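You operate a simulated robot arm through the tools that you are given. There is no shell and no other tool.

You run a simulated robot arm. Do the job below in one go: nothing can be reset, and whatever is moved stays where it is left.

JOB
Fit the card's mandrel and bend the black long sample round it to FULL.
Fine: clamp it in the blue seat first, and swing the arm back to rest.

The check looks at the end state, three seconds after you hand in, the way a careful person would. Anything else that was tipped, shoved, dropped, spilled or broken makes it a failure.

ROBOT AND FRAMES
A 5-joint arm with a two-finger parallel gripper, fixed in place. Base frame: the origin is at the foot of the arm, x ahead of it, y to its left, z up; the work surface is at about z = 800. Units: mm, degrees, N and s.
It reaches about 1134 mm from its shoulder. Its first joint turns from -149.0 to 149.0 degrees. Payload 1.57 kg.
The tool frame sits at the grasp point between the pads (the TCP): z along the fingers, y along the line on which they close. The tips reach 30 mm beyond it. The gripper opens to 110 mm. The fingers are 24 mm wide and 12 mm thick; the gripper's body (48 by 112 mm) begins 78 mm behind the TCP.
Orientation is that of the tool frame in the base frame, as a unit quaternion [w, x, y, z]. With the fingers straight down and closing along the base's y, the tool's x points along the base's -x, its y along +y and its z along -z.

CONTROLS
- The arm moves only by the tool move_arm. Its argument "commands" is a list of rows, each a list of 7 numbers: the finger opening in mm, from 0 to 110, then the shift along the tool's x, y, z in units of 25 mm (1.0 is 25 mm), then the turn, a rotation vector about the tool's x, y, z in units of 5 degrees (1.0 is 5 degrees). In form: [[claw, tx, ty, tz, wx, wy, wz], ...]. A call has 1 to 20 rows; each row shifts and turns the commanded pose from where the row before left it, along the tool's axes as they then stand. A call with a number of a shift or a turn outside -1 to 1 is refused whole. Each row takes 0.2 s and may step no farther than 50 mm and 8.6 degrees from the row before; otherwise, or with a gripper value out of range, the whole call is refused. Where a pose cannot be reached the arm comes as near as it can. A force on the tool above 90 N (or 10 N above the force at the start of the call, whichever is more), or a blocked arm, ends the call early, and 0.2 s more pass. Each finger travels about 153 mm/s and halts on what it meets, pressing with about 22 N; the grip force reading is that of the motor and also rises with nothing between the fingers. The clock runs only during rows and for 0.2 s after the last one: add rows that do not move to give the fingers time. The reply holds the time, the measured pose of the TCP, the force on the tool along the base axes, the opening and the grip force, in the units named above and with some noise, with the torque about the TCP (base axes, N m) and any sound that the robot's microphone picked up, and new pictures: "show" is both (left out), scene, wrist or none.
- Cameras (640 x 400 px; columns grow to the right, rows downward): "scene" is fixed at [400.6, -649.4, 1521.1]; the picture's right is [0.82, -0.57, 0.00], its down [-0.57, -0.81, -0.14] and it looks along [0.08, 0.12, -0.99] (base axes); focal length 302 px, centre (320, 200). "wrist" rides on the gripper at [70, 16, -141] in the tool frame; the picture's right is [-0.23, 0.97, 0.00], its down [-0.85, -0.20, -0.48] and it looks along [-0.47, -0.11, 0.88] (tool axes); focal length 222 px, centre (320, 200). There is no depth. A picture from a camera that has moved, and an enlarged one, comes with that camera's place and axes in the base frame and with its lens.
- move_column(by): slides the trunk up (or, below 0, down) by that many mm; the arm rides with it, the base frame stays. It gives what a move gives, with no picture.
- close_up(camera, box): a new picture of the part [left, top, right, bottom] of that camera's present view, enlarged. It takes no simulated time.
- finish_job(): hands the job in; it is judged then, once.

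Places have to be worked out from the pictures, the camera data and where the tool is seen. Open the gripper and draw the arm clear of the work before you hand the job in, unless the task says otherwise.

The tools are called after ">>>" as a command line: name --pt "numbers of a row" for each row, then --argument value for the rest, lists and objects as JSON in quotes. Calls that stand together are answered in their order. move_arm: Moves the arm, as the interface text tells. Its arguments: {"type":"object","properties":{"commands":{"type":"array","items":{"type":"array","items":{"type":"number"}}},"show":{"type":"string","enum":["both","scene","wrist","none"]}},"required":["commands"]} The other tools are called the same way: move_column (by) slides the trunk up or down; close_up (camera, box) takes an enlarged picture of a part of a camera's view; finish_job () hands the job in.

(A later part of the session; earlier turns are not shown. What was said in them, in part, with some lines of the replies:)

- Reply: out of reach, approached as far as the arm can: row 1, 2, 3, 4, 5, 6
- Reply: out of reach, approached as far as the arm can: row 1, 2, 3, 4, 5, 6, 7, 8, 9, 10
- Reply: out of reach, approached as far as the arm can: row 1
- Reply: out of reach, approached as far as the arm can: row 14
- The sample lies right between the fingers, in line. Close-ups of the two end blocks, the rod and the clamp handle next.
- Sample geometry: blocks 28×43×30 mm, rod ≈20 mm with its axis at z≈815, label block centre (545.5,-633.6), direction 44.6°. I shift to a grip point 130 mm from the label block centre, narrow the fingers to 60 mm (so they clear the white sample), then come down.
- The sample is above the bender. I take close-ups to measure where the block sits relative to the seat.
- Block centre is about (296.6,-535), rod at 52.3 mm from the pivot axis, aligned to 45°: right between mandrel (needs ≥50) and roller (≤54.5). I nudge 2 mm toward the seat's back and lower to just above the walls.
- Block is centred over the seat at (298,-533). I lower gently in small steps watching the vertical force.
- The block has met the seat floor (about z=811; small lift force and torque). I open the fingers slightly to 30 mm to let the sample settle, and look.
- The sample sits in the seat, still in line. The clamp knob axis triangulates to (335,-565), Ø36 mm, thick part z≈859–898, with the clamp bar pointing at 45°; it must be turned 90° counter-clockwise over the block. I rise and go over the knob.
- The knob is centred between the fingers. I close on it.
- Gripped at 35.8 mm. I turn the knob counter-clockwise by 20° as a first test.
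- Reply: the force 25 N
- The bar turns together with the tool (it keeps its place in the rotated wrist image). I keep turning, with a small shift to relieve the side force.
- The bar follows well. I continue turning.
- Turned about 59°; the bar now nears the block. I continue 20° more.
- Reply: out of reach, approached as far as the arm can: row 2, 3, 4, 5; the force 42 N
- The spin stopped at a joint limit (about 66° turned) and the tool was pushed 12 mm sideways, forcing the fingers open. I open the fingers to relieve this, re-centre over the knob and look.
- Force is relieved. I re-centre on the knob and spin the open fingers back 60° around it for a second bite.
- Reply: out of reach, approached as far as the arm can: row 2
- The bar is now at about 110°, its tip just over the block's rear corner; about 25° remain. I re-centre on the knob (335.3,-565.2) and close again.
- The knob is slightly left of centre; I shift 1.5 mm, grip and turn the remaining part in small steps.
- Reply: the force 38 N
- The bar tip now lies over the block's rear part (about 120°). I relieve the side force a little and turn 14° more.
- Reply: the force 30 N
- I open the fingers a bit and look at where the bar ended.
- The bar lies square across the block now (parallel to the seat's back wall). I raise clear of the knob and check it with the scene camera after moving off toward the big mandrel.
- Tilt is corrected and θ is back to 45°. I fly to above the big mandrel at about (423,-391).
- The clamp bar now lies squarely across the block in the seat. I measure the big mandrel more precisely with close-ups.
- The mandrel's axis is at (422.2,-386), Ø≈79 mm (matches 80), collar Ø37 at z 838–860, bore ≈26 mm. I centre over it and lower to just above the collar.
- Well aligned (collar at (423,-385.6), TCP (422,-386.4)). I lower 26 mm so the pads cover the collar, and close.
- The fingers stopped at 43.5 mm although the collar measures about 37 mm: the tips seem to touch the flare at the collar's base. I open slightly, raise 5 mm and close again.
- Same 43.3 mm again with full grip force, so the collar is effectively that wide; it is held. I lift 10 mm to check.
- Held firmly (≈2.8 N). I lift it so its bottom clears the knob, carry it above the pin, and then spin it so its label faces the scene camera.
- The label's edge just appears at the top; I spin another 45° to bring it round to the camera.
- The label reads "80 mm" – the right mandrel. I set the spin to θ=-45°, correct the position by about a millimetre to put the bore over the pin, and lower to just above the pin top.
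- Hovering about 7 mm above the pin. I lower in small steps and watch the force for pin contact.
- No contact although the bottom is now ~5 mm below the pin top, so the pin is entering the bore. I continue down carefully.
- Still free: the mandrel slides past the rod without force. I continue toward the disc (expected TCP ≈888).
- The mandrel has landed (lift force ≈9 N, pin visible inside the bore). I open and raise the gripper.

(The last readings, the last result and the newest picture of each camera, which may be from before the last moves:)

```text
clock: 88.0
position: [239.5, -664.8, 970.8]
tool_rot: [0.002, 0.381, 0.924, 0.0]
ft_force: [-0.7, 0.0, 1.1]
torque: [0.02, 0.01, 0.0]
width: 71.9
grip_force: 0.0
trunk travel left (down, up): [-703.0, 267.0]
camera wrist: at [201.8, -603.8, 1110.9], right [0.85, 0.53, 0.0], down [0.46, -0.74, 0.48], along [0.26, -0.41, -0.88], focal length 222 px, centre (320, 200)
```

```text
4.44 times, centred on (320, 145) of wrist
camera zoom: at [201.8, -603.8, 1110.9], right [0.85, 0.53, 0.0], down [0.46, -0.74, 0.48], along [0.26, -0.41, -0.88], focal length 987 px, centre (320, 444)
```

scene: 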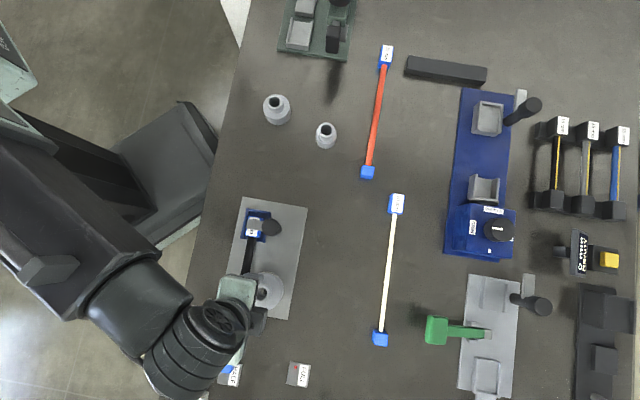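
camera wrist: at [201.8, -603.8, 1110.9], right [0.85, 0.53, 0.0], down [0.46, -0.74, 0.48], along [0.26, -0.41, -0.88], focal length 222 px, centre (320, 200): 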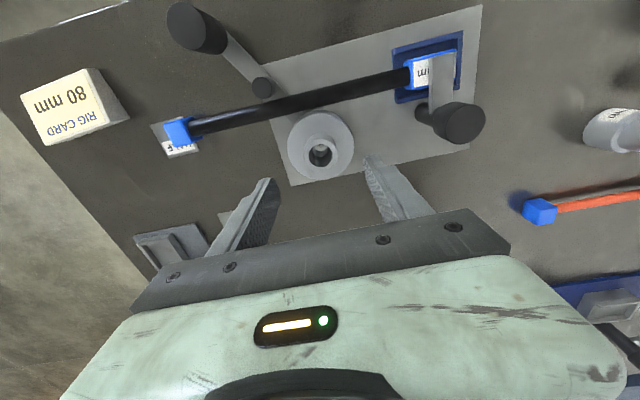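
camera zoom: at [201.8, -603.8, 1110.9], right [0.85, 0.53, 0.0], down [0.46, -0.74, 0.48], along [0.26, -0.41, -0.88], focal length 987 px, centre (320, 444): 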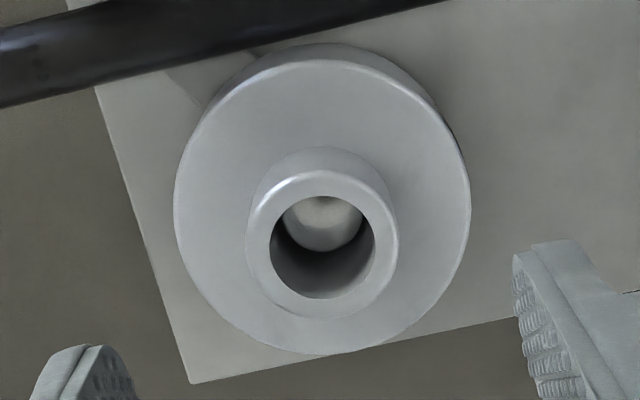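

The mandrel sits on the pin, the rod passing between it and the roller. Now I look closely at the swing arm's handle and the FULL mark.

>>> close_up --camera "wrist" --box '[140, 0, 300, 110]'

>>> close_up --camera "scene" --box '[170, 290, 230, 340]'

>>> close_up --camera "scene" --box '[275, 350, 325, 400]'

```text
3.64 times, centred on (220, 55) of wrist
camera zoom: at [201.8, -603.8, 1110.9], right [0.85, 0.53, 0.0], down [0.46, -0.74, 0.48], along [0.26, -0.41, -0.88], focal length 808 px, centre (684, 727)
```

zoom: 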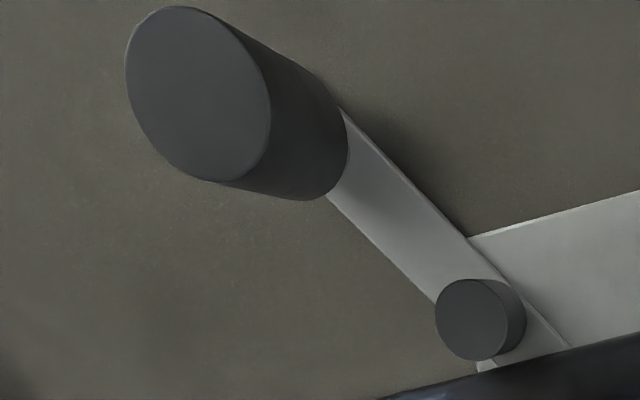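

```text
8.00 times, centred on (200, 315) of scene
camera zoom: at [400.6, -649.4, 1521.1], right [0.82, -0.57, 0.0], down [-0.57, -0.81, -0.14], along [0.08, 0.12, -0.99], focal length 2419 px, centre (1280, -720)
```

zoom: 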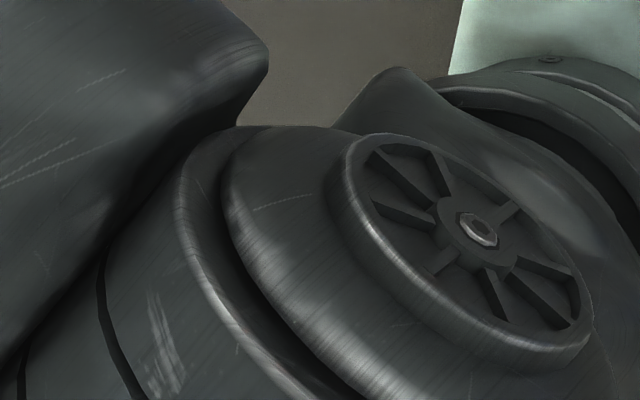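

```text
8.00 times, centred on (300, 375) of scene
camera zoom: at [400.6, -649.4, 1521.1], right [0.82, -0.57, 0.0], down [-0.57, -0.81, -0.14], along [0.08, 0.12, -0.99], focal length 2419 px, centre (480, -1200)
```

zoom: 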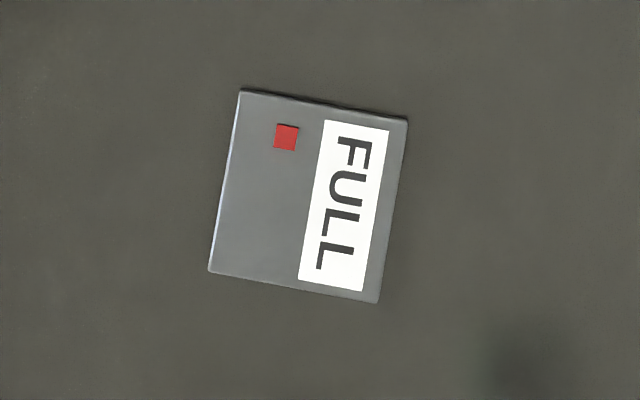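

Handle axis is at (84.8,-630.2), top z≈874.5; arm azimuth 167° about the pivot, FULL dot at 257° – a 90° swing. I move above the handle with the fingers turned to close tangentially.

>>> move_arm --pt "72 0.894 -0.5695 0 0 0 0" --pt "72 0.894 -0.5695 0 0 0 0" --pt "72 0.894 -0.5695 0 0 0 0" --pt "72 0.894 -0.5695 0 0 0 0" --pt "72 0.894 -0.5695 0 0 0 0" --pt "72 0.894 -0.5695 0 0 0 0" --pt "66 0 0 0 0 0 -0.8" --pt "66 0 0 0 0 0 -0.8" --pt "66 0 0 0 0 0 -0.8" --pt "66 0 0 0 0 0 -0.8" --pt "66 0 0 0 0 0 -0.8" --pt "66 0 0 0 0 0 -0.8" --pt "66 0 0 0 0 0 -0.8" --pt "66 0 0 0 0 0 -0.8" --pt "66 0 0 0 0 0 0" --show "both"

>>> close_up --camera "wrist" --box '[200, 20, 440, 230]'

>>> close_up --camera "scene" --box '[170, 190, 320, 400]'

```text
clock: 91.2
position: [84.1, -630.9, 969.9]
tool_rot: [0.0, 0.112, 0.994, 0.0]
ft_force: [-0.4, 0.5, 0.0]
torque: [-0.01, -0.02, 0.01]
width: 65.9
grip_force: 0.1
trunk travel left (down, up): [-703.0, 267.0]
camera wrist: at [20.1, -599.0, 1110.9], right [0.44, 0.9, 0.0], down [0.79, -0.38, 0.48], along [0.43, -0.21, -0.88], focal length 222 px, centre (320, 200)
```

scene: 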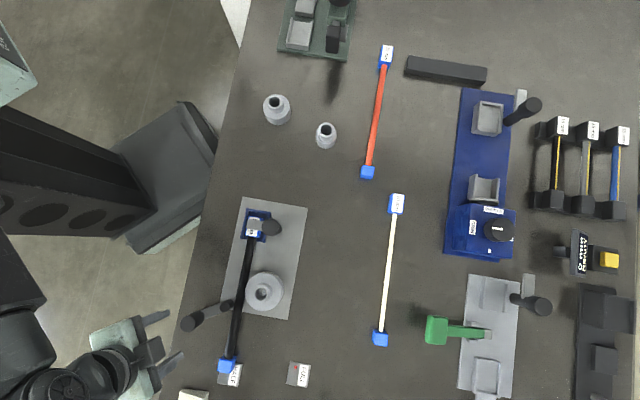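
wrist: 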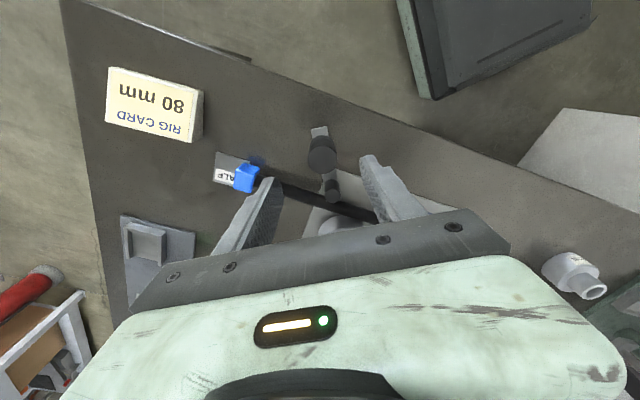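

```text
1.90 times, centred on (320, 125) of wrist
camera zoom: at [20.1, -599.0, 1110.9], right [0.44, 0.9, 0.0], down [0.79, -0.38, 0.48], along [0.43, -0.21, -0.88], focal length 423 px, centre (320, 343)
```

zoom: 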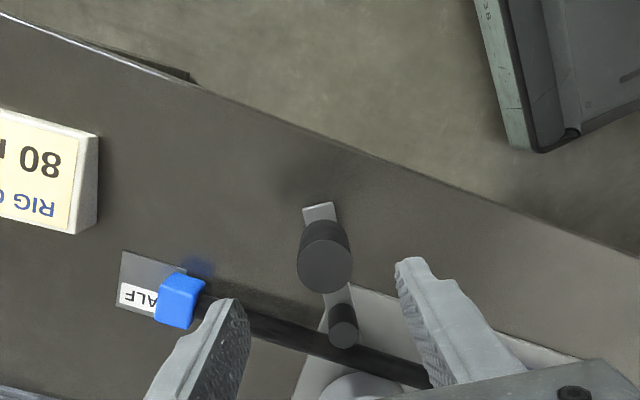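

```text
1.90 times, centred on (245, 295) of scene
camera zoom: at [400.6, -649.4, 1521.1], right [0.82, -0.57, 0.0], down [-0.57, -0.81, -0.14], along [0.08, 0.12, -0.99], focal length 576 px, centre (463, 19)
```

zoom: 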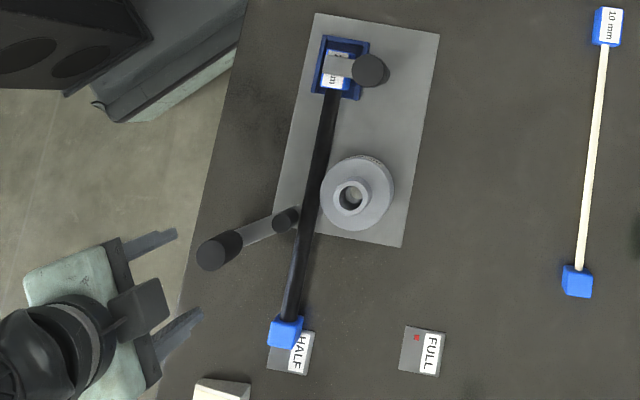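

The new view refines the handle: top centre about (89,-630,883), i.e. 156 mm from the pivot at azimuth 166.7°. I zoom in to confirm.

>>> close_up --camera "wrist" --box '[290, 115, 360, 215]'

>>> close_up --camera "scene" --box '[170, 285, 250, 340]'

```text
4.00 times, centred on (325, 165) of wrist
camera zoom: at [20.1, -599.0, 1110.9], right [0.44, 0.9, 0.0], down [0.79, -0.38, 0.48], along [0.43, -0.21, -0.88], focal length 888 px, centre (300, 340)
```

zoom: 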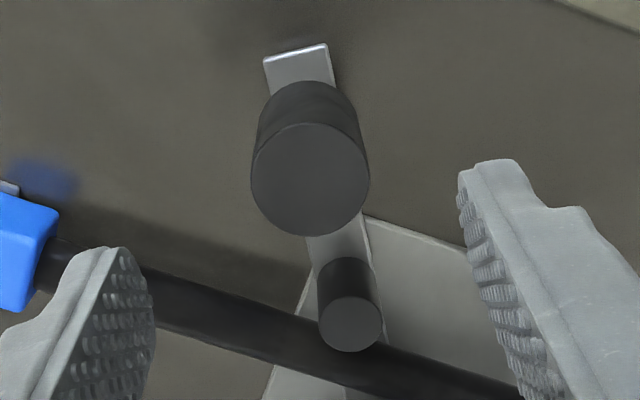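

```text
7.27 times, centred on (210, 312) of scene
camera zoom: at [400.6, -649.4, 1521.1], right [0.82, -0.57, 0.0], down [-0.57, -0.81, -0.14], along [0.08, 0.12, -0.99], focal length 2199 px, centre (1120, -618)
```

zoom: 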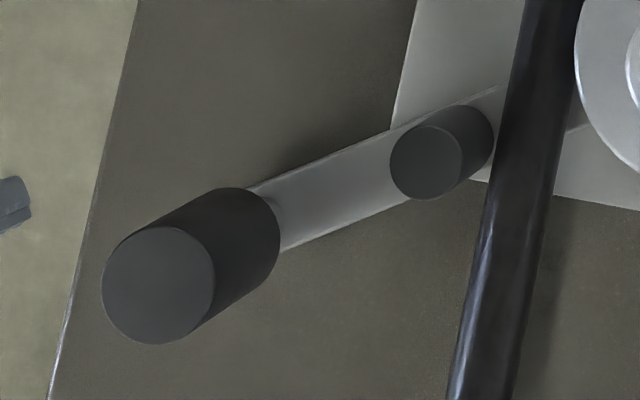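

Refined: handle axis (89.3,-630.5), Ø32, top z=883.7, radius 155.4 mm, azimuth 166.8°. I centre on it, lower so the tips reach z≈835, and look.

>>> move_arm --pt "66 -0.178 0.0285 0 0 0 0" --pt "66 0 0 0 0 0 0" --show "none"

>>> move_column --by -105

>>> move_arm --pt "66 0 0 0 0 0 0" --show "both"

>>> close_up --camera "wrist" --box '[220, 60, 440, 230]'

```text
clock: 91.8
position: [88.7, -629.8, 970.4]
tool_rot: [0.0, 0.112, 0.994, 0.0]
ft_force: [0.0, 0.7, 0.6]
torque: [-0.02, -0.01, -0.01]
width: 65.9
grip_force: 0.0
trunk travel left (down, up): [-703.0, 267.0]
```

```text
clock: 93.2
position: [88.8, -630.5, 865.0]
tool_rot: [0.0, 0.112, 0.994, 0.0]
ft_force: [0.0, -0.1, -0.1]
torque: [-0.01, 0.0, 0.0]
width: 65.9
grip_force: 0.1
trunk travel left (down, up): [-598.0, 372.0]
```

```text
clock: 93.6
position: [88.1, -631.3, 865.2]
tool_rot: [0.001, 0.112, 0.994, 0.001]
ft_force: [0.1, 0.0, 0.2]
torque: [0.02, -0.02, -0.02]
width: 66.2
grip_force: 0.1
trunk travel left (down, up): [-598.0, 372.0]
camera wrist: at [24.7, -599.4, 1005.9], right [0.44, 0.9, 0.0], down [0.79, -0.38, 0.48], along [0.43, -0.21, -0.88], focal length 222 px, centre (320, 200)
```

scene: 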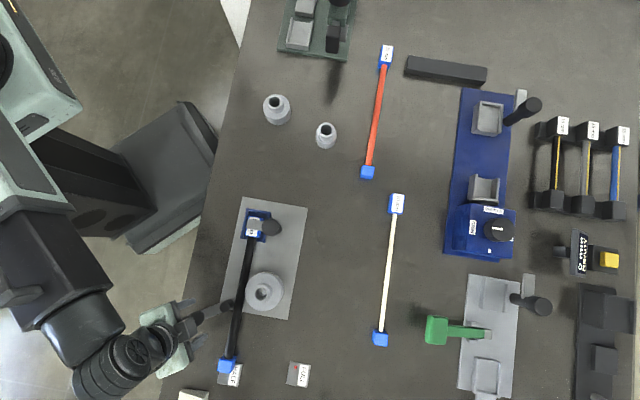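
wrist: 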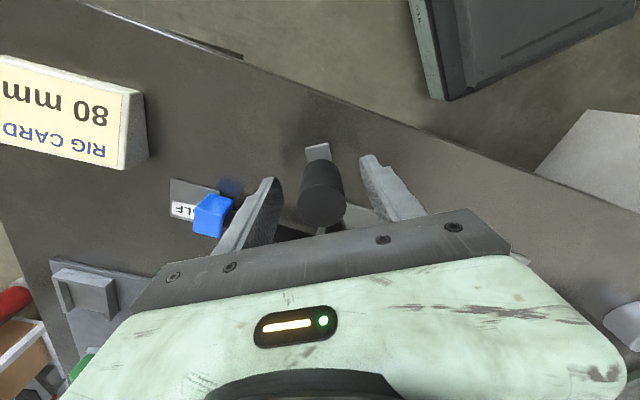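

```text
2.35 times, centred on (330, 145) of wrist
camera zoom: at [24.7, -599.4, 1005.9], right [0.44, 0.9, 0.0], down [0.79, -0.38, 0.48], along [0.43, -0.21, -0.88], focal length 523 px, centre (296, 329)
```

zoom: 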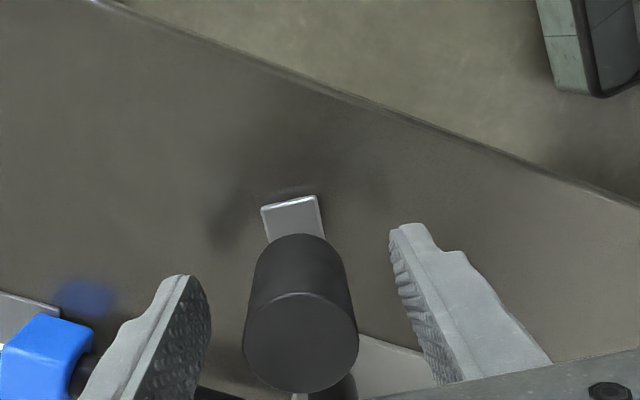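

The handle is centred between the fingers. I close on it.

>>> move_arm --pt "50 0 0 0 0 0 0" --pt "40 0 0 0 0 0 0" --pt "32 0 0 0 0 0 0" --pt "26 0 0 0 0 0 0" --pt "24 0 0 0 0 0 0" --show "none"

```text
clock: 94.8
position: [89.1, -630.2, 865.0]
tool_rot: [0.0, 0.113, 0.994, -0.001]
ft_force: [0.5, 2.3, -1.3]
torque: [-0.6, 0.18, 0.07]
width: 31.9
grip_force: 40.4
trunk travel left (down, up): [-598.0, 372.0]
```

Gripped at 31.9 mm with little side load. I begin the swing: 15° first, following the arc with the tool turning along.

>>> move_arm --pt "24 -0.0085 -0.3253 0 0 0 -0.6" --pt "24 -0.0085 -0.3253 0 0 0 -0.6" --pt "24 -0.0085 -0.3253 0 0 0 -0.6" --pt "24 -0.0085 -0.3253 0 0 0 -0.6" --pt "24 -0.0085 -0.3253 0 0 0 -0.6" --show "scene"

>>> close_up --camera "scene" --box '[170, 190, 320, 400]'

```text
clock: 96.0
position: [85.1, -671.3, 865.5]
tool_rot: [0.0, -0.019, 1.0, -0.001]
ft_force: [2.4, -1.3, 1.9]
torque: [0.37, 0.37, -0.29]
width: 31.3
grip_force: 40.5
trunk travel left (down, up): [-598.0, 372.0]
```

scene: 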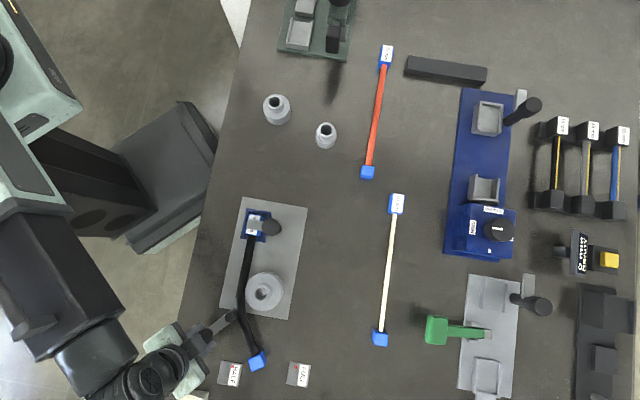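

```text
1.90 times, centred on (245, 295) of scene
camera zoom: at [400.6, -649.4, 1521.1], right [0.82, -0.57, 0.0], down [-0.57, -0.81, -0.14], along [0.08, 0.12, -0.99], focal length 576 px, centre (463, 19)
```

zoom: 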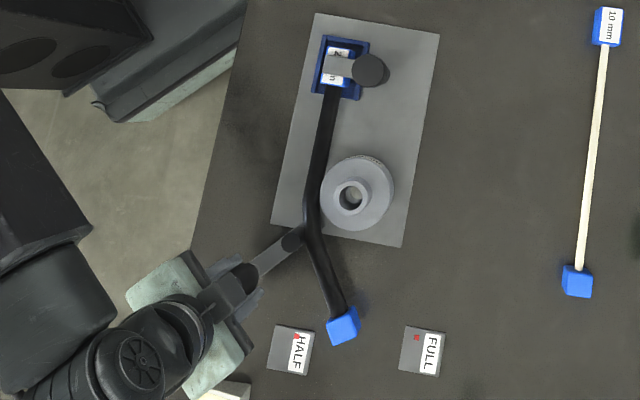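

The sample bends around the mandrel with only small forces. I continue another 30°.

>>> move_arm --pt "24 -0.0085 -0.3253 0 0 0 -0.6" --pt "24 -0.0085 -0.3253 0 0 0 -0.6" --pt "24 -0.0085 -0.3253 0 0 0 -0.6" --pt "24 -0.0085 -0.3253 0 0 0 -0.6" --pt "24 -0.0085 -0.3253 0 0 0 -0.6" --pt "24 -0.0085 -0.3253 0 0 0 -0.6" --pt "24 -0.0085 -0.3253 0 0 0 -0.6" --pt "24 -0.0085 -0.3253 0 0 0 -0.6" --pt "24 -0.0085 -0.3253 0 0 0 -0.6" --pt "24 -0.0085 -0.3253 0 0 0 -0.6" --show "scene"

>>> close_up --camera "scene" --box '[170, 190, 320, 400]'

```text
clock: 98.2
position: [107.9, -748.0, 865.6]
tool_rot: [0.0, -0.277, 0.961, 0.0]
ft_force: [-1.1, -1.6, 2.7]
torque: [0.81, 0.37, -0.14]
width: 31.7
grip_force: 40.3
trunk travel left (down, up): [-598.0, 372.0]
```

scene: 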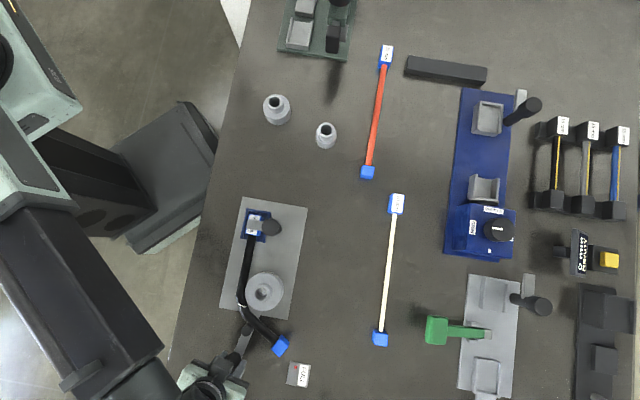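

```text
1.90 times, centred on (245, 295) of scene
camera zoom: at [400.6, -649.4, 1521.1], right [0.82, -0.57, 0.0], down [-0.57, -0.81, -0.14], along [0.08, 0.12, -0.99], focal length 576 px, centre (463, 19)
```

zoom: 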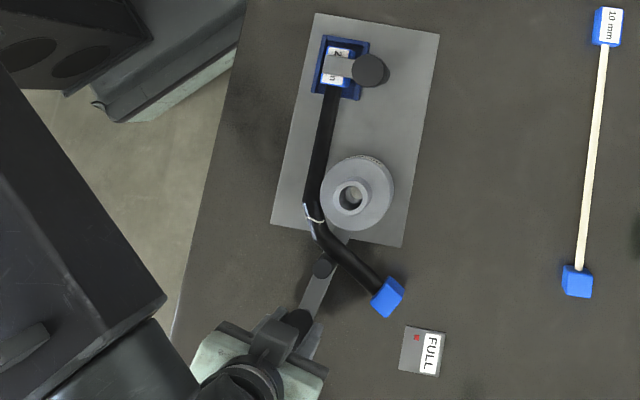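

A light mark appeared on the sample near the tangent point; I zoom in on it.

>>> close_up --camera "scene" --box '[230, 270, 290, 320]'

>>> close_up --camera "scene" --box '[230, 195, 290, 245]'

```text
8.00 times, centred on (260, 295) of scene
camera zoom: at [400.6, -649.4, 1521.1], right [0.82, -0.57, 0.0], down [-0.57, -0.81, -0.14], along [0.08, 0.12, -0.99], focal length 2419 px, centre (800, -560)
```

zoom: 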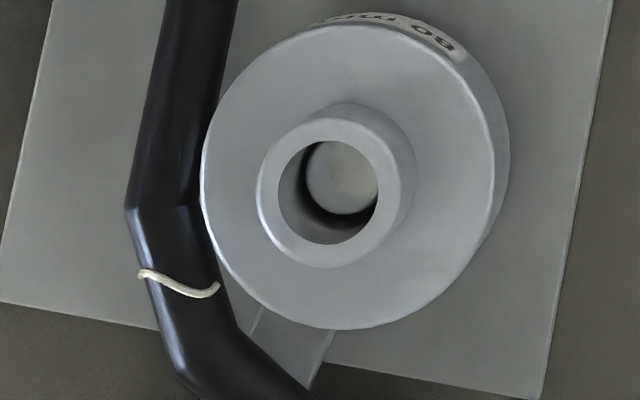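

```text
8.00 times, centred on (260, 220) of scene
camera zoom: at [400.6, -649.4, 1521.1], right [0.82, -0.57, 0.0], down [-0.57, -0.81, -0.14], along [0.08, 0.12, -0.99], focal length 2419 px, centre (800, 40)
```

zoom: 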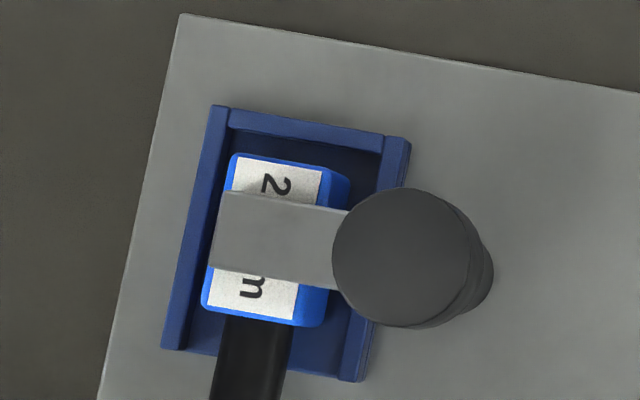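

A whitish craze line across the rod – a feature of the bend test itself; the block stays clamped. I go on 36° more, toward FULL.

>>> move_arm --pt "24 -0.0085 -0.3253 0 0 0 -0.6" --pt "24 -0.0085 -0.3253 0 0 0 -0.6" --pt "24 -0.0085 -0.3253 0 0 0 -0.6" --pt "24 -0.0085 -0.3253 0 0 0 -0.6" --pt "24 -0.0085 -0.3253 0 0 0 -0.6" --pt "24 -0.0085 -0.3253 0 0 0 -0.6" --pt "24 -0.0085 -0.3253 0 0 0 -0.6" --pt "24 -0.0085 -0.3253 0 0 0 -0.6" --pt "24 -0.0085 -0.3253 0 0 0 -0.6" --pt "24 -0.0085 -0.3253 0 0 0 -0.6" --pt "24 -0.0085 -0.3253 0 0 0 -0.6" --pt "24 -0.0085 -0.3253 0 0 0 -0.6" --show "both"

>>> close_up --camera "scene" --box '[170, 190, 320, 400]'

```text
clock: 100.8
position: [181.8, -809.0, 866.1]
tool_rot: [0.002, -0.561, 0.828, 0.0]
ft_force: [4.1, 8.0, -4.0]
torque: [0.96, 0.33, -0.23]
width: 31.6
grip_force: 40.5
trunk travel left (down, up): [-598.0, 372.0]
camera wrist: at [141.5, -867.8, 1005.9], right [-0.82, 0.57, 0.0], down [0.5, 0.72, 0.48], along [0.28, 0.39, -0.88], focal length 222 px, centre (320, 200)
```

scene: 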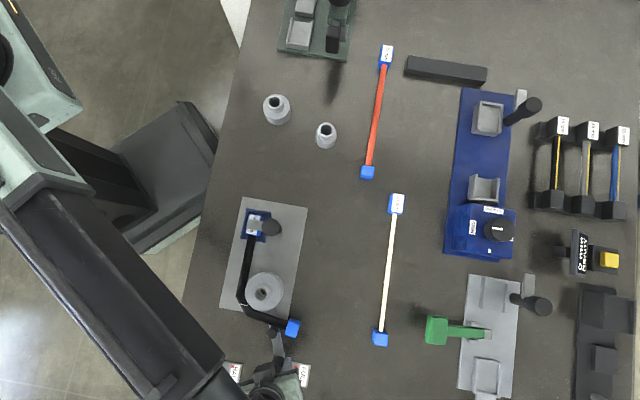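
wrist: 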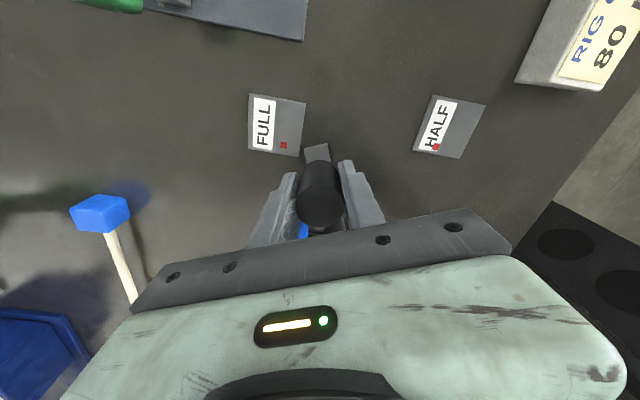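

```text
1.90 times, centred on (245, 295) of scene
camera zoom: at [400.6, -649.4, 1521.1], right [0.82, -0.57, 0.0], down [-0.57, -0.81, -0.14], along [0.08, 0.12, -0.99], focal length 576 px, centre (463, 19)
```

zoom: 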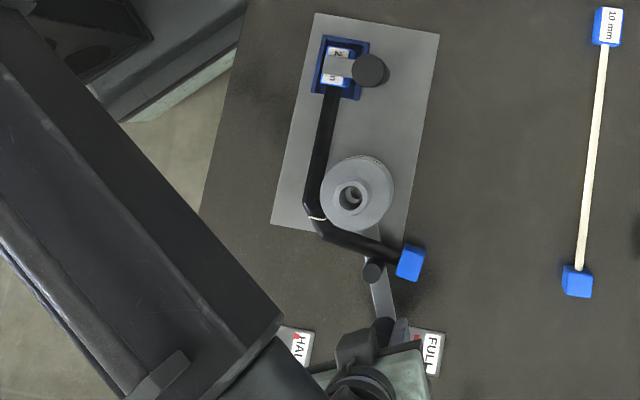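

Only about 9° remain; the FULL dot is at azimuth 257.1°. I advance 9° in smaller steps and inspect the tip against the red dot.

>>> move_arm --pt "24 -0.0038 -0.2169 0 0 0 -0.4" --pt "24 -0.0038 -0.2169 0 0 0 -0.4" --pt "24 -0.0038 -0.2169 0 0 0 -0.4" --pt "24 -0.0038 -0.2169 0 0 0 -0.4" --pt "24 0 0 0 0 0 0" --pt "24 0 0 0 0 0 0" --show "both"

>>> close_up --camera "wrist" --box '[230, 60, 430, 230]'

>>> close_up --camera "scene" --box '[170, 190, 320, 400]'

```text
clock: 102.2
position: [202.3, -816.0, 865.8]
tool_rot: [0.0, -0.617, 0.787, -0.001]
ft_force: [2.1, 11.0, -7.0]
torque: [0.67, 0.65, 0.2]
width: 31.8
grip_force: 39.5
trunk travel left (down, up): [-598.0, 372.0]
camera wrist: at [170.5, -879.5, 1006.0], right [-0.89, 0.45, 0.0], down [0.4, 0.78, 0.48], along [0.22, 0.43, -0.88], focal length 222 px, centre (320, 200)
```

scene: 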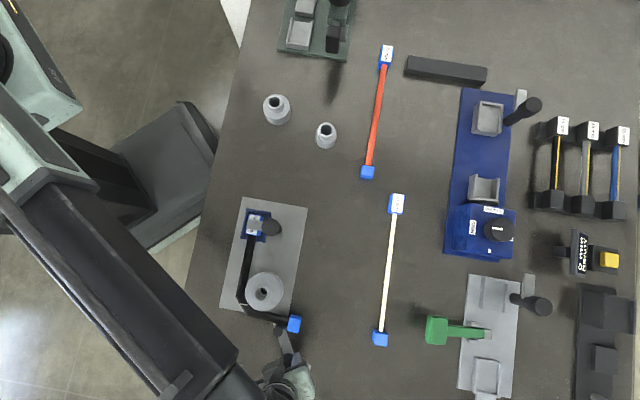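
wrist: 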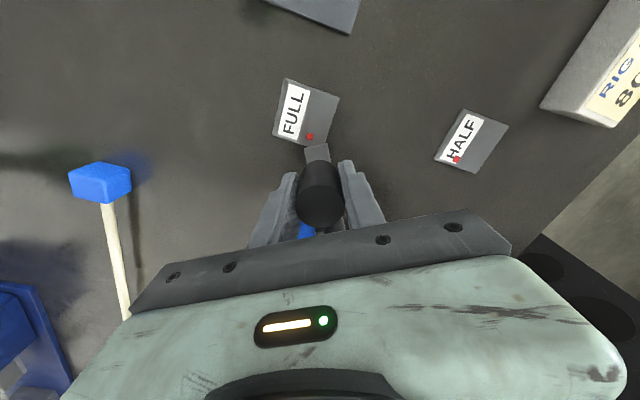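

```text
2.35 times, centred on (330, 145) of wrist
camera zoom: at [170.5, -879.5, 1006.0], right [-0.89, 0.45, 0.0], down [0.4, 0.78, 0.48], along [0.22, 0.43, -0.88], focal length 523 px, centre (296, 329)
```

zoom: 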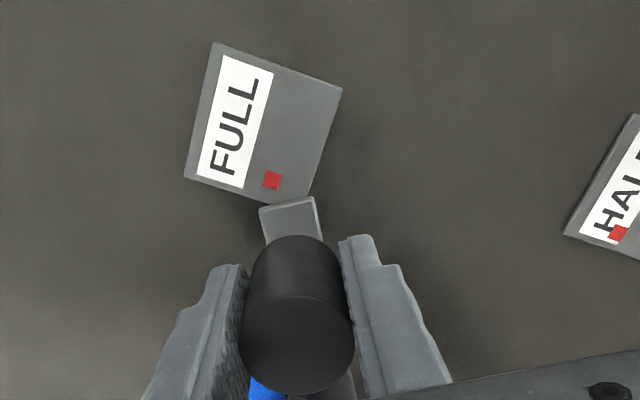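

```text
1.90 times, centred on (245, 295) of scene
camera zoom: at [400.6, -649.4, 1521.1], right [0.82, -0.57, 0.0], down [-0.57, -0.81, -0.14], along [0.08, 0.12, -0.99], focal length 576 px, centre (463, 19)
```

zoom: 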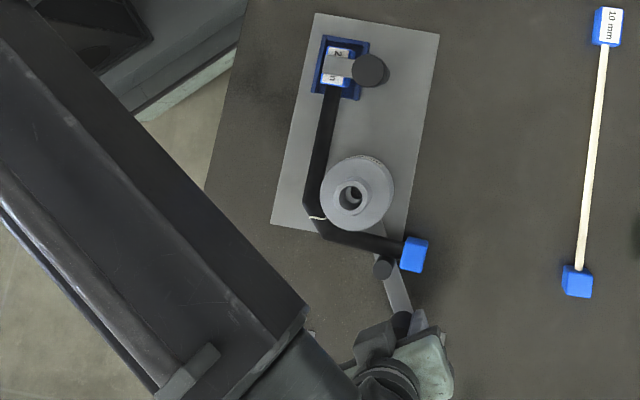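

Arm now at about 255.7°, the dot at 257.0°. I add 1.4° and hold, then check the alignment again.

>>> move_arm --pt "24 -0.0009 -0.0759 0 0 0 -0.14" --pt "24 -0.0009 -0.0759 0 0 0 -0.14" --pt "24 0 0 0 0 0 0" --pt "24 0 0 0 0 0 0" --pt "24 0 0 0 0 0 0" --show "both"

>>> close_up --camera "wrist" --box '[260, 80, 380, 200]'

>>> close_up --camera "scene" --box '[220, 270, 320, 400]'

```text
clock: 103.4
position: [206.5, -816.9, 864.8]
tool_rot: [0.001, -0.628, 0.778, -0.001]
ft_force: [0.2, 10.2, -7.5]
torque: [-0.09, 0.86, 0.21]
width: 31.6
grip_force: 40.1
trunk travel left (down, up): [-598.0, 372.0]
camera wrist: at [175.8, -881.2, 1006.0], right [-0.9, 0.43, 0.0], down [0.38, 0.79, 0.48], along [0.21, 0.43, -0.88], focal length 222 px, centre (320, 200)
```

scene: 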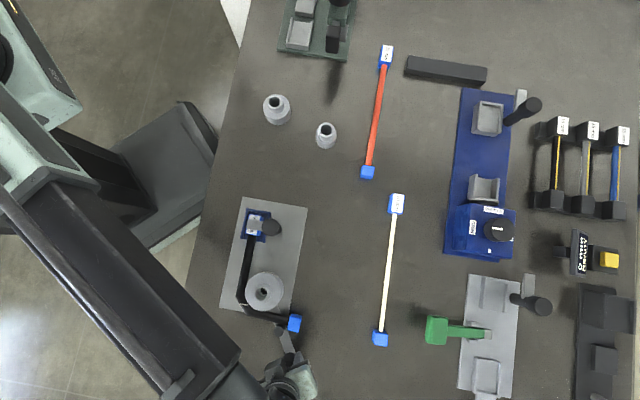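
wrist: 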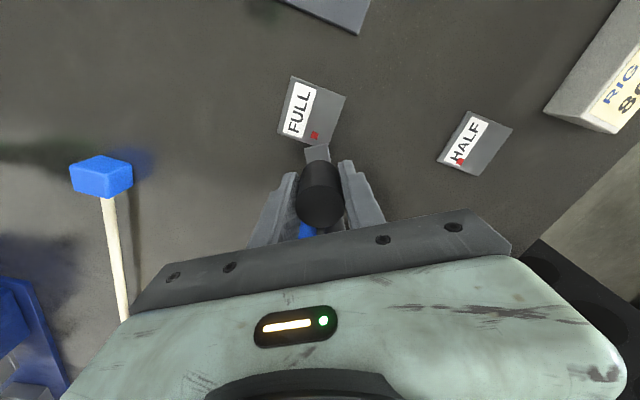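

```text
3.33 times, centred on (320, 140) of wrist
camera zoom: at [175.8, -881.2, 1006.0], right [-0.9, 0.43, 0.0], down [0.38, 0.79, 0.48], along [0.21, 0.43, -0.88], focal length 740 px, centre (320, 400)
```

zoom: 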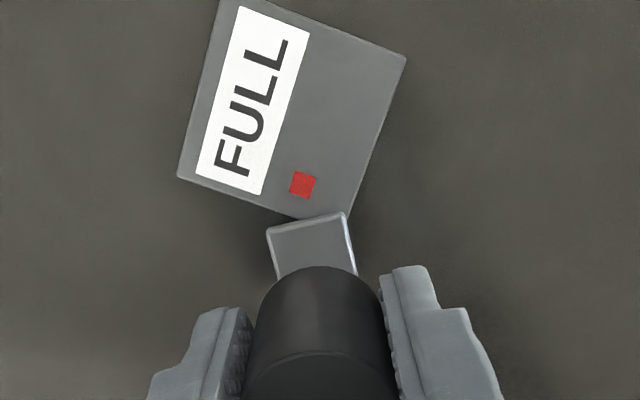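

```text
3.08 times, centred on (270, 335) of scene
camera zoom: at [400.6, -649.4, 1521.1], right [0.82, -0.57, 0.0], down [-0.57, -0.81, -0.14], along [0.08, 0.12, -0.99], focal length 930 px, centre (474, -215)
```

zoom: 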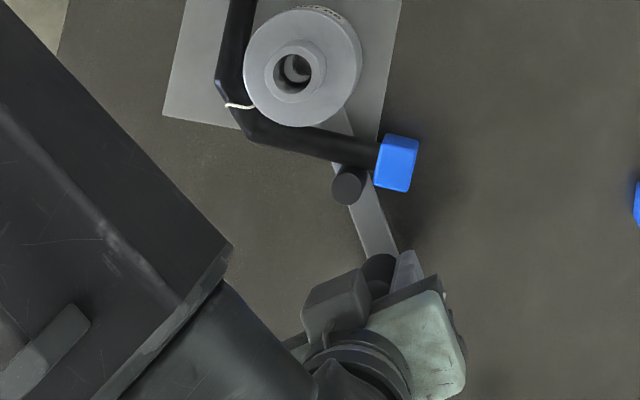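

The arm tip points at the red dot within about 0.3° (257.1° vs 256.9°). FULL is reached; now I swing the arm back along the same arc.

>>> move_arm --pt "24 -0.0085 0.3253 0 0 0 0.6" --pt "24 -0.0085 0.3253 0 0 0 0.6" --pt "24 -0.0085 0.3253 0 0 0 0.6" --pt "24 -0.0085 0.3253 0 0 0 0.6" --pt "24 -0.0085 0.3253 0 0 0 0.6" --pt "24 -0.0085 0.3253 0 0 0 0.6" --pt "24 -0.0085 0.3253 0 0 0 0.6" --pt "24 -0.0085 0.3253 0 0 0 0.6" --pt "24 -0.0085 0.3253 0 0 0 0.6" --pt "24 -0.0085 0.3253 0 0 0 0.6" --show "scene"

>>> close_up --camera "scene" --box '[170, 190, 320, 400]'

```text
clock: 105.6
position: [135.2, -779.5, 864.8]
tool_rot: [0.001, -0.403, 0.915, 0.001]
ft_force: [3.5, 8.8, -5.2]
torque: [0.1, 0.81, 0.51]
width: 31.5
grip_force: 40.2
trunk travel left (down, up): [-598.0, 372.0]
```

scene: 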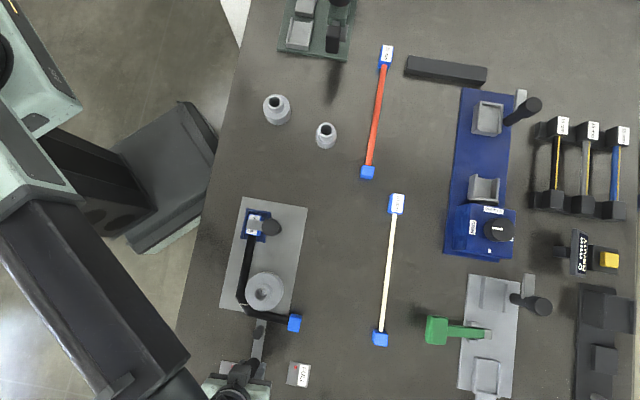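

```text
1.90 times, centred on (245, 295) of scene
camera zoom: at [400.6, -649.4, 1521.1], right [0.82, -0.57, 0.0], down [-0.57, -0.81, -0.14], along [0.08, 0.12, -0.99], focal length 576 px, centre (463, 19)
```

zoom: 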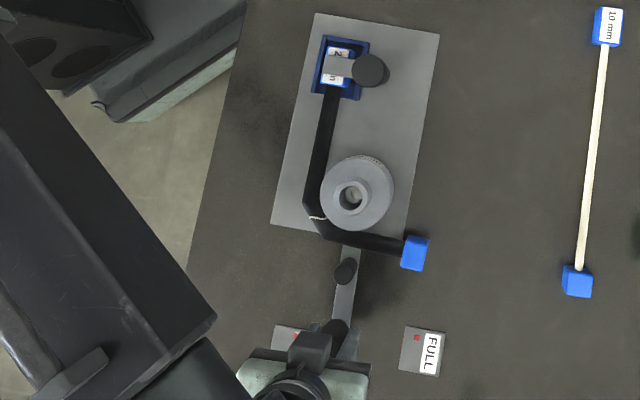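

The sample keeps its 90° bend and the arm comes away freely. I swing the remaining 60° back to rest.

>>> move_arm --pt "24 -0.0085 0.3253 0 0 0 0.6" --pt "24 -0.0085 0.3253 0 0 0 0.6" --pt "24 -0.0085 0.3253 0 0 0 0.6" --pt "24 -0.0085 0.3253 0 0 0 0.6" --pt "24 -0.0085 0.3253 0 0 0 0.6" --pt "24 -0.0085 0.3253 0 0 0 0.6" --pt "24 -0.0085 0.3253 0 0 0 0.6" --pt "24 -0.0085 0.3253 0 0 0 0.6" --pt "24 -0.0085 0.3253 0 0 0 0.6" --pt "24 -0.0085 0.3253 0 0 0 0.6" --pt "24 -0.0085 0.3253 0 0 0 0.6" --pt "24 -0.0085 0.3253 0 0 0 0.6" --pt "24 -0.0085 0.3253 0 0 0 0.6" --pt "24 -0.0085 0.3253 0 0 0 0.6" --pt "24 -0.0085 0.3253 0 0 0 0.6" --pt "24 -0.0085 0.3253 0 0 0 0.6" --pt "24 -0.0085 0.3253 0 0 0 0.6" --pt "24 -0.0085 0.3253 0 0 0 0.6" --show "scene"

>>> close_up --camera "scene" --box '[170, 190, 320, 400]'

```text
clock: 109.4
position: [86.0, -648.6, 865.8]
tool_rot: [0.001, 0.057, 0.998, 0.0]
ft_force: [-2.8, 1.3, -0.6]
torque: [0.21, -0.19, 0.22]
width: 31.6
grip_force: 40.0
trunk travel left (down, up): [-598.0, 372.0]
```

scene: 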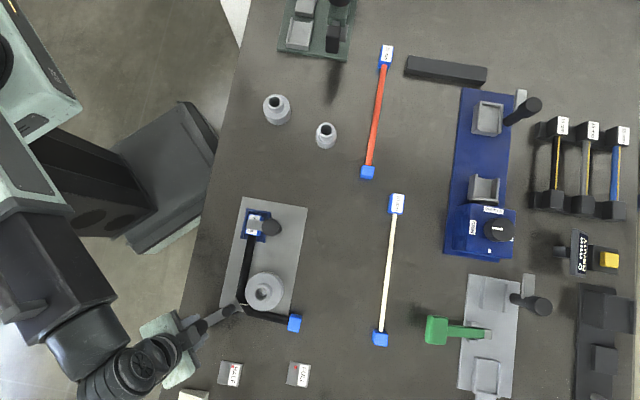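

```text
1.90 times, centred on (245, 295) of scene
camera zoom: at [400.6, -649.4, 1521.1], right [0.82, -0.57, 0.0], down [-0.57, -0.81, -0.14], along [0.08, 0.12, -0.99], focal length 576 px, centre (463, 19)
```

zoom: 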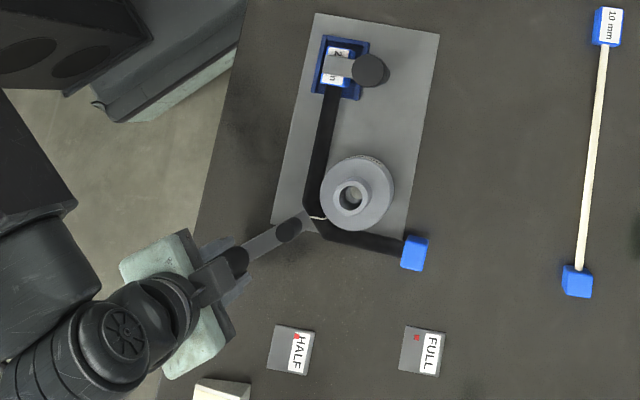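

6.4° left to the rest position; I finish the return.

>>> move_arm --pt "24 -0.0038 0.2169 0 0 0 0.4" --pt "24 -0.0038 0.2169 0 0 0 0.4" --pt "24 -0.0038 0.2169 0 0 0 0.4" --pt "24 0 0.0434 0 0 0 0.08" --pt "24 0 0 0 0 0 0" --show "both"

>>> close_up --camera "scene" --box '[170, 190, 320, 400]'

```text
clock: 110.6
position: [87.2, -630.9, 865.1]
tool_rot: [0.001, 0.113, 0.994, 0.0]
ft_force: [-4.3, -1.0, 1.5]
torque: [-0.29, 0.07, -0.42]
width: 31.9
grip_force: 39.8
trunk travel left (down, up): [-598.0, 372.0]
camera wrist: at [23.9, -599.7, 1005.9], right [0.44, 0.9, 0.0], down [0.79, -0.39, 0.48], along [0.43, -0.21, -0.88], focal length 222 px, centre (320, 200)
```

scene: 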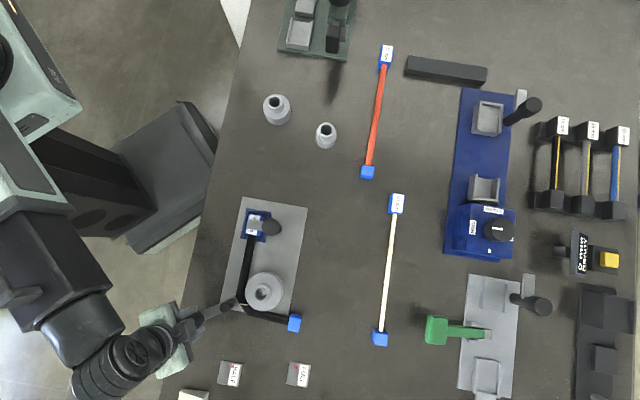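
wrist: 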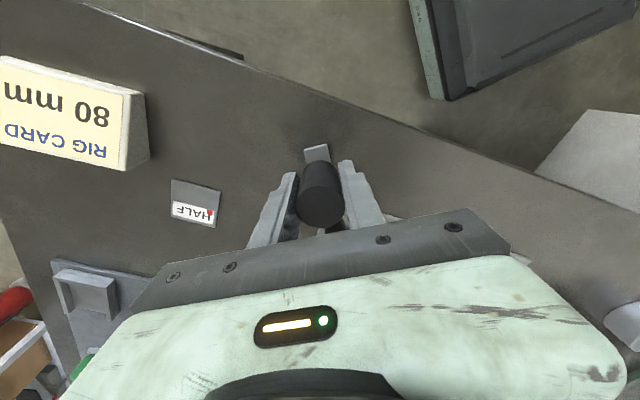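

```text
1.90 times, centred on (245, 295) of scene
camera zoom: at [400.6, -649.4, 1521.1], right [0.82, -0.57, 0.0], down [-0.57, -0.81, -0.14], along [0.08, 0.12, -0.99], focal length 576 px, centre (463, 19)
```

zoom: 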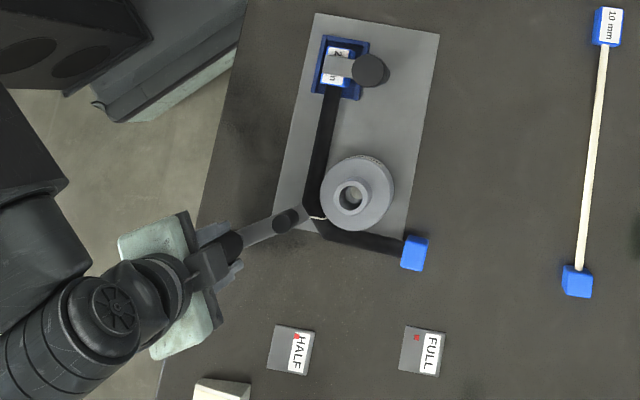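

Back near rest (167.0° vs the original 166.8°). I add the last 0.3° and release the handle.

>>> move_arm --pt "24 0 0.035 0 0 0 0.06" --pt "24 0 0 0 0 0 0" --pt "40 0 0 0 0 0 0" --pt "55 0 0 0 0 0 0" --pt "66 0 0 0 0 0 0" --pt "66 0 0 0 0 0 0" --show "none"

>>> move_column --by 105

>>> move_arm --pt "66 0 0 0 0 0 0" --show "both"

>>> close_up --camera "scene" --box '[170, 285, 250, 340]'

>>> close_up --camera "scene" --box '[220, 190, 320, 340]'

>>> close_up --camera "scene" --box '[215, 195, 295, 245]'

```text
clock: 112.0
position: [88.1, -630.5, 865.8]
tool_rot: [0.001, 0.115, 0.993, 0.0]
ft_force: [0.2, -0.1, 0.5]
torque: [0.01, 0.01, 0.04]
width: 66.3
grip_force: 0.2
trunk travel left (down, up): [-598.0, 372.0]
```

```text
clock: 113.3
position: [88.1, -629.8, 970.2]
tool_rot: [0.001, 0.115, 0.993, 0.0]
ft_force: [0.0, 1.0, -1.0]
torque: [-0.01, 0.01, -0.03]
width: 65.9
grip_force: 0.1
trunk travel left (down, up): [-703.0, 267.0]
```

```text
clock: 113.8
position: [89.7, -630.8, 969.9]
tool_rot: [0.001, 0.114, 0.993, -0.001]
ft_force: [0.2, 0.0, -0.3]
torque: [-0.01, 0.02, -0.01]
width: 66.3
grip_force: 0.1
trunk travel left (down, up): [-703.0, 267.0]
camera wrist: at [24.9, -598.5, 1110.9], right [0.44, 0.9, 0.0], down [0.79, -0.39, 0.48], along [0.43, -0.21, -0.88], focal length 222 px, centre (320, 200)
```

scene: 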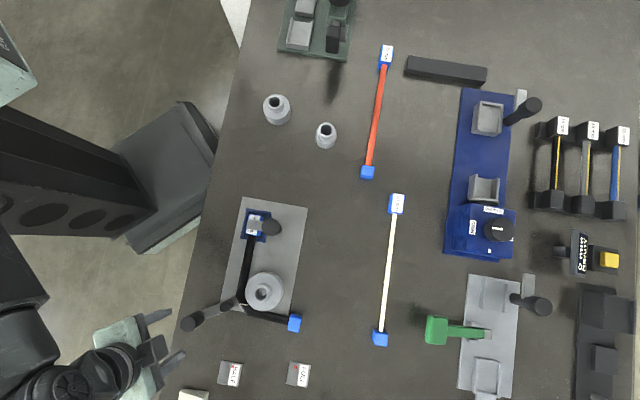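
wrist: 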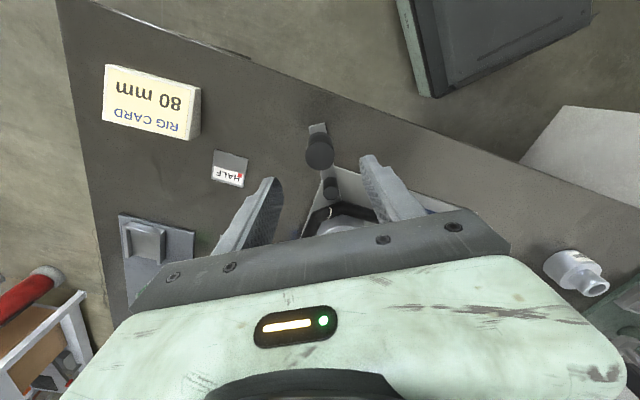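

```text
7.27 times, centred on (210, 312) of scene
camera zoom: at [400.6, -649.4, 1521.1], right [0.82, -0.57, 0.0], down [-0.57, -0.81, -0.14], along [0.08, 0.12, -0.99], focal length 2199 px, centre (1120, -618)
```

zoom: 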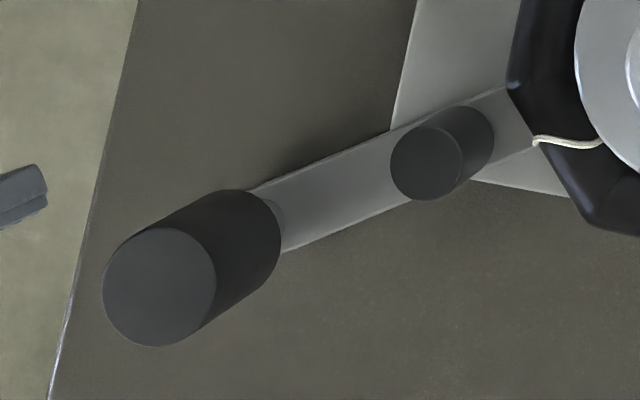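

```text
2.67 times, centred on (270, 265) of scene
camera zoom: at [400.6, -649.4, 1521.1], right [0.82, -0.57, 0.0], down [-0.57, -0.81, -0.14], along [0.08, 0.12, -0.99], focal length 806 px, centre (453, 27)
```

zoom: 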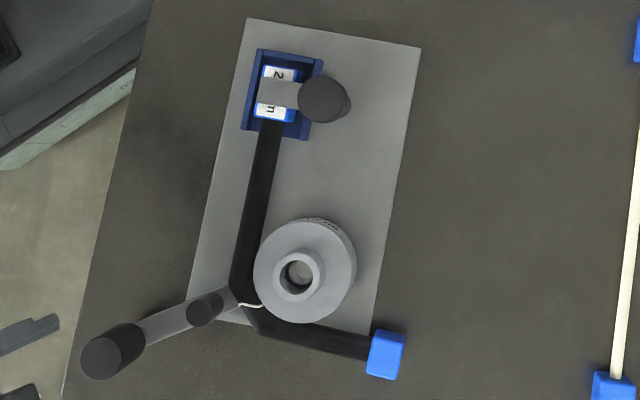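

```text
8.00 times, centred on (255, 220) of scene
camera zoom: at [400.6, -649.4, 1521.1], right [0.82, -0.57, 0.0], down [-0.57, -0.81, -0.14], along [0.08, 0.12, -0.99], focal length 2419 px, centre (840, 40)
```

zoom: 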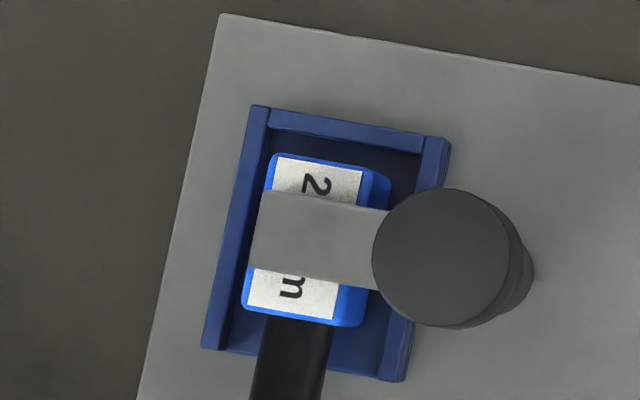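

The swing arm is back at its original rest place (handle within 0.5 mm of before), the sample's free leg points at −45°, i.e. a full 90° bend, and it is still clamped. I raise the robot well clear and withdraw it.

>>> move_column --by 147

>>> move_arm --pt "100 -0.868 0.828 0 0 0 0" --pt "100 -0.868 0.828 0 0 0 0" --pt "100 -0.868 0.828 0 0 0 0" --pt "100 -0.868 0.828 0 0 0 0" --pt "100 -0.868 0.828 0 0 0 0" --pt "100 -0.868 0.828 0 0 0 0" --pt "100 -0.868 0.828 0 0 0 0" --pt "100 -0.868 0.828 0 0 0 0" --pt "100 -0.868 0.828 0 0 0 0" --pt "100 -0.868 0.828 0 0 0 0" --pt "100 0 0 0 0 0 0" --show "both"

>>> close_up --camera "scene" --box '[170, 190, 330, 400]'

>>> close_up --camera "scene" --box '[230, 0, 430, 200]'

```text
clock: 115.5
position: [87.8, -630.3, 1115.4]
tool_rot: [0.0, 0.115, 0.993, 0.0]
ft_force: [0.0, -0.8, -0.1]
torque: [0.04, -0.03, -0.03]
width: 65.7
grip_force: 0.0
trunk travel left (down, up): [-850.0, 120.0]
```

```text
clock: 117.9
position: [347.5, -478.2, 1117.5]
tool_rot: [0.001, 0.115, 0.993, 0.0]
ft_force: [-0.3, 1.1, -0.3]
torque: [-0.02, 0.01, 0.01]
width: 99.9
grip_force: 0.0
trunk travel left (down, up): [-850.0, 120.0]
camera wrist: at [283.4, -447.5, 1257.9], right [0.44, 0.9, 0.0], down [0.79, -0.39, 0.48], along [0.43, -0.21, -0.88], focal length 222 px, centre (320, 200)
```

scene: 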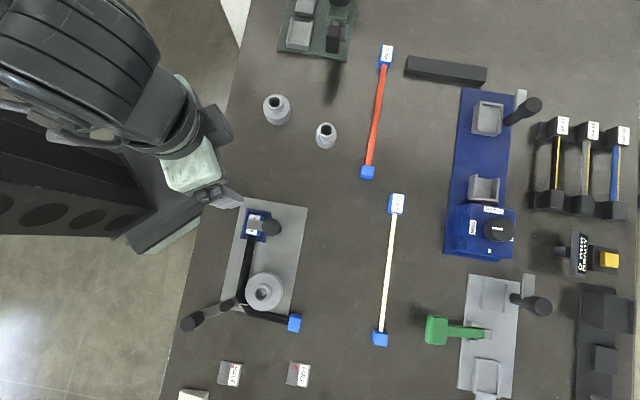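
wrist: 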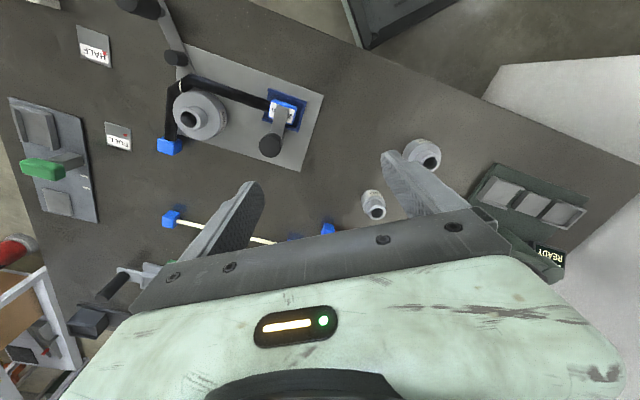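

```text
1.90 times, centred on (250, 295) of scene
camera zoom: at [400.6, -649.4, 1521.1], right [0.82, -0.57, 0.0], down [-0.57, -0.81, -0.14], along [0.08, 0.12, -0.99], focal length 576 px, centre (453, 19)
```

zoom: 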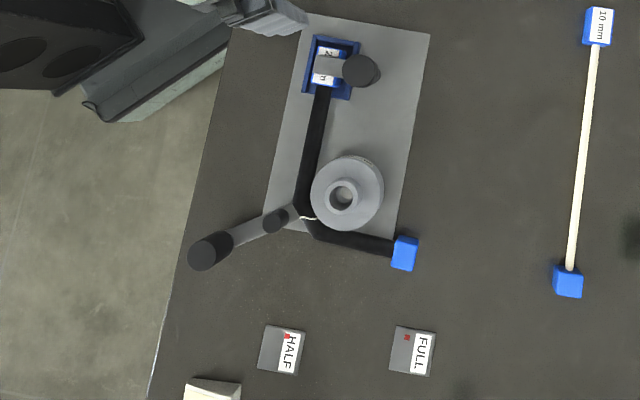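

```text
2.00 times, centred on (330, 100) of scene
camera zoom: at [400.6, -649.4, 1521.1], right [0.82, -0.57, 0.0], down [-0.57, -0.81, -0.14], along [0.08, 0.12, -0.99], focal length 605 px, centre (300, 400)
```

zoom: 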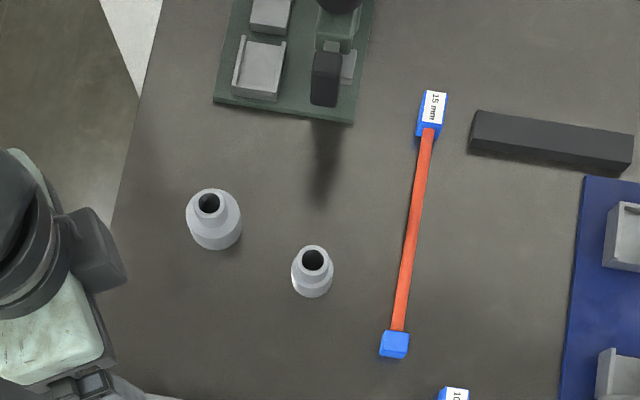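

The black sample is bent 90° around the 80 mm mandrel and still clamped in the blue seat. The bender's swing arm is back at rest, everything else is where it was, and the robot is clear with its gripper open. I hand the job in.

>>> finish_job

```text
The job is handed in.
```

The black long sample is bent to FULL around the 80 mm mandrel, and the job is handed in; no verdict has come back yet.

- **Mandrel:** the rig card says 80 mm. I read "80 mm" on the mandrel's own label before lowering it onto the pin.
- **Clamp:** the sample's labelled end is in the blue seat with the clamp bar turned across it. It has stayed clamped since. The end block turned about 2° in the seat during the bend.
- **Bend:** I swung the bender's arm about 90°, until its tip pointed at the FULL mark to within about 0.3°. The sample held its bend when the arm came away.
- **Rest:** the bender's arm is back where it started, to within about 0.5 mm. The robot is raised and withdrawn with its gripper open.

- **Mark on the sample:** a thin whitish line appeared across it, near where it meets the mandrel, around the halfway point. I took it to be a result of the bend itself and carried on.
- **Clamp turn:** the first try stopped when the robot's wrist reached its turning limit, and the gripper was pushed about 12 mm sideways against the knob. I released it, re-gripped and finished the turn. Nothing looked moved or damaged in the pictures afterwards.

Everything I checked in the last pictures was where it had been: the other samples, the other mandrels and the HALF and FULL marks.
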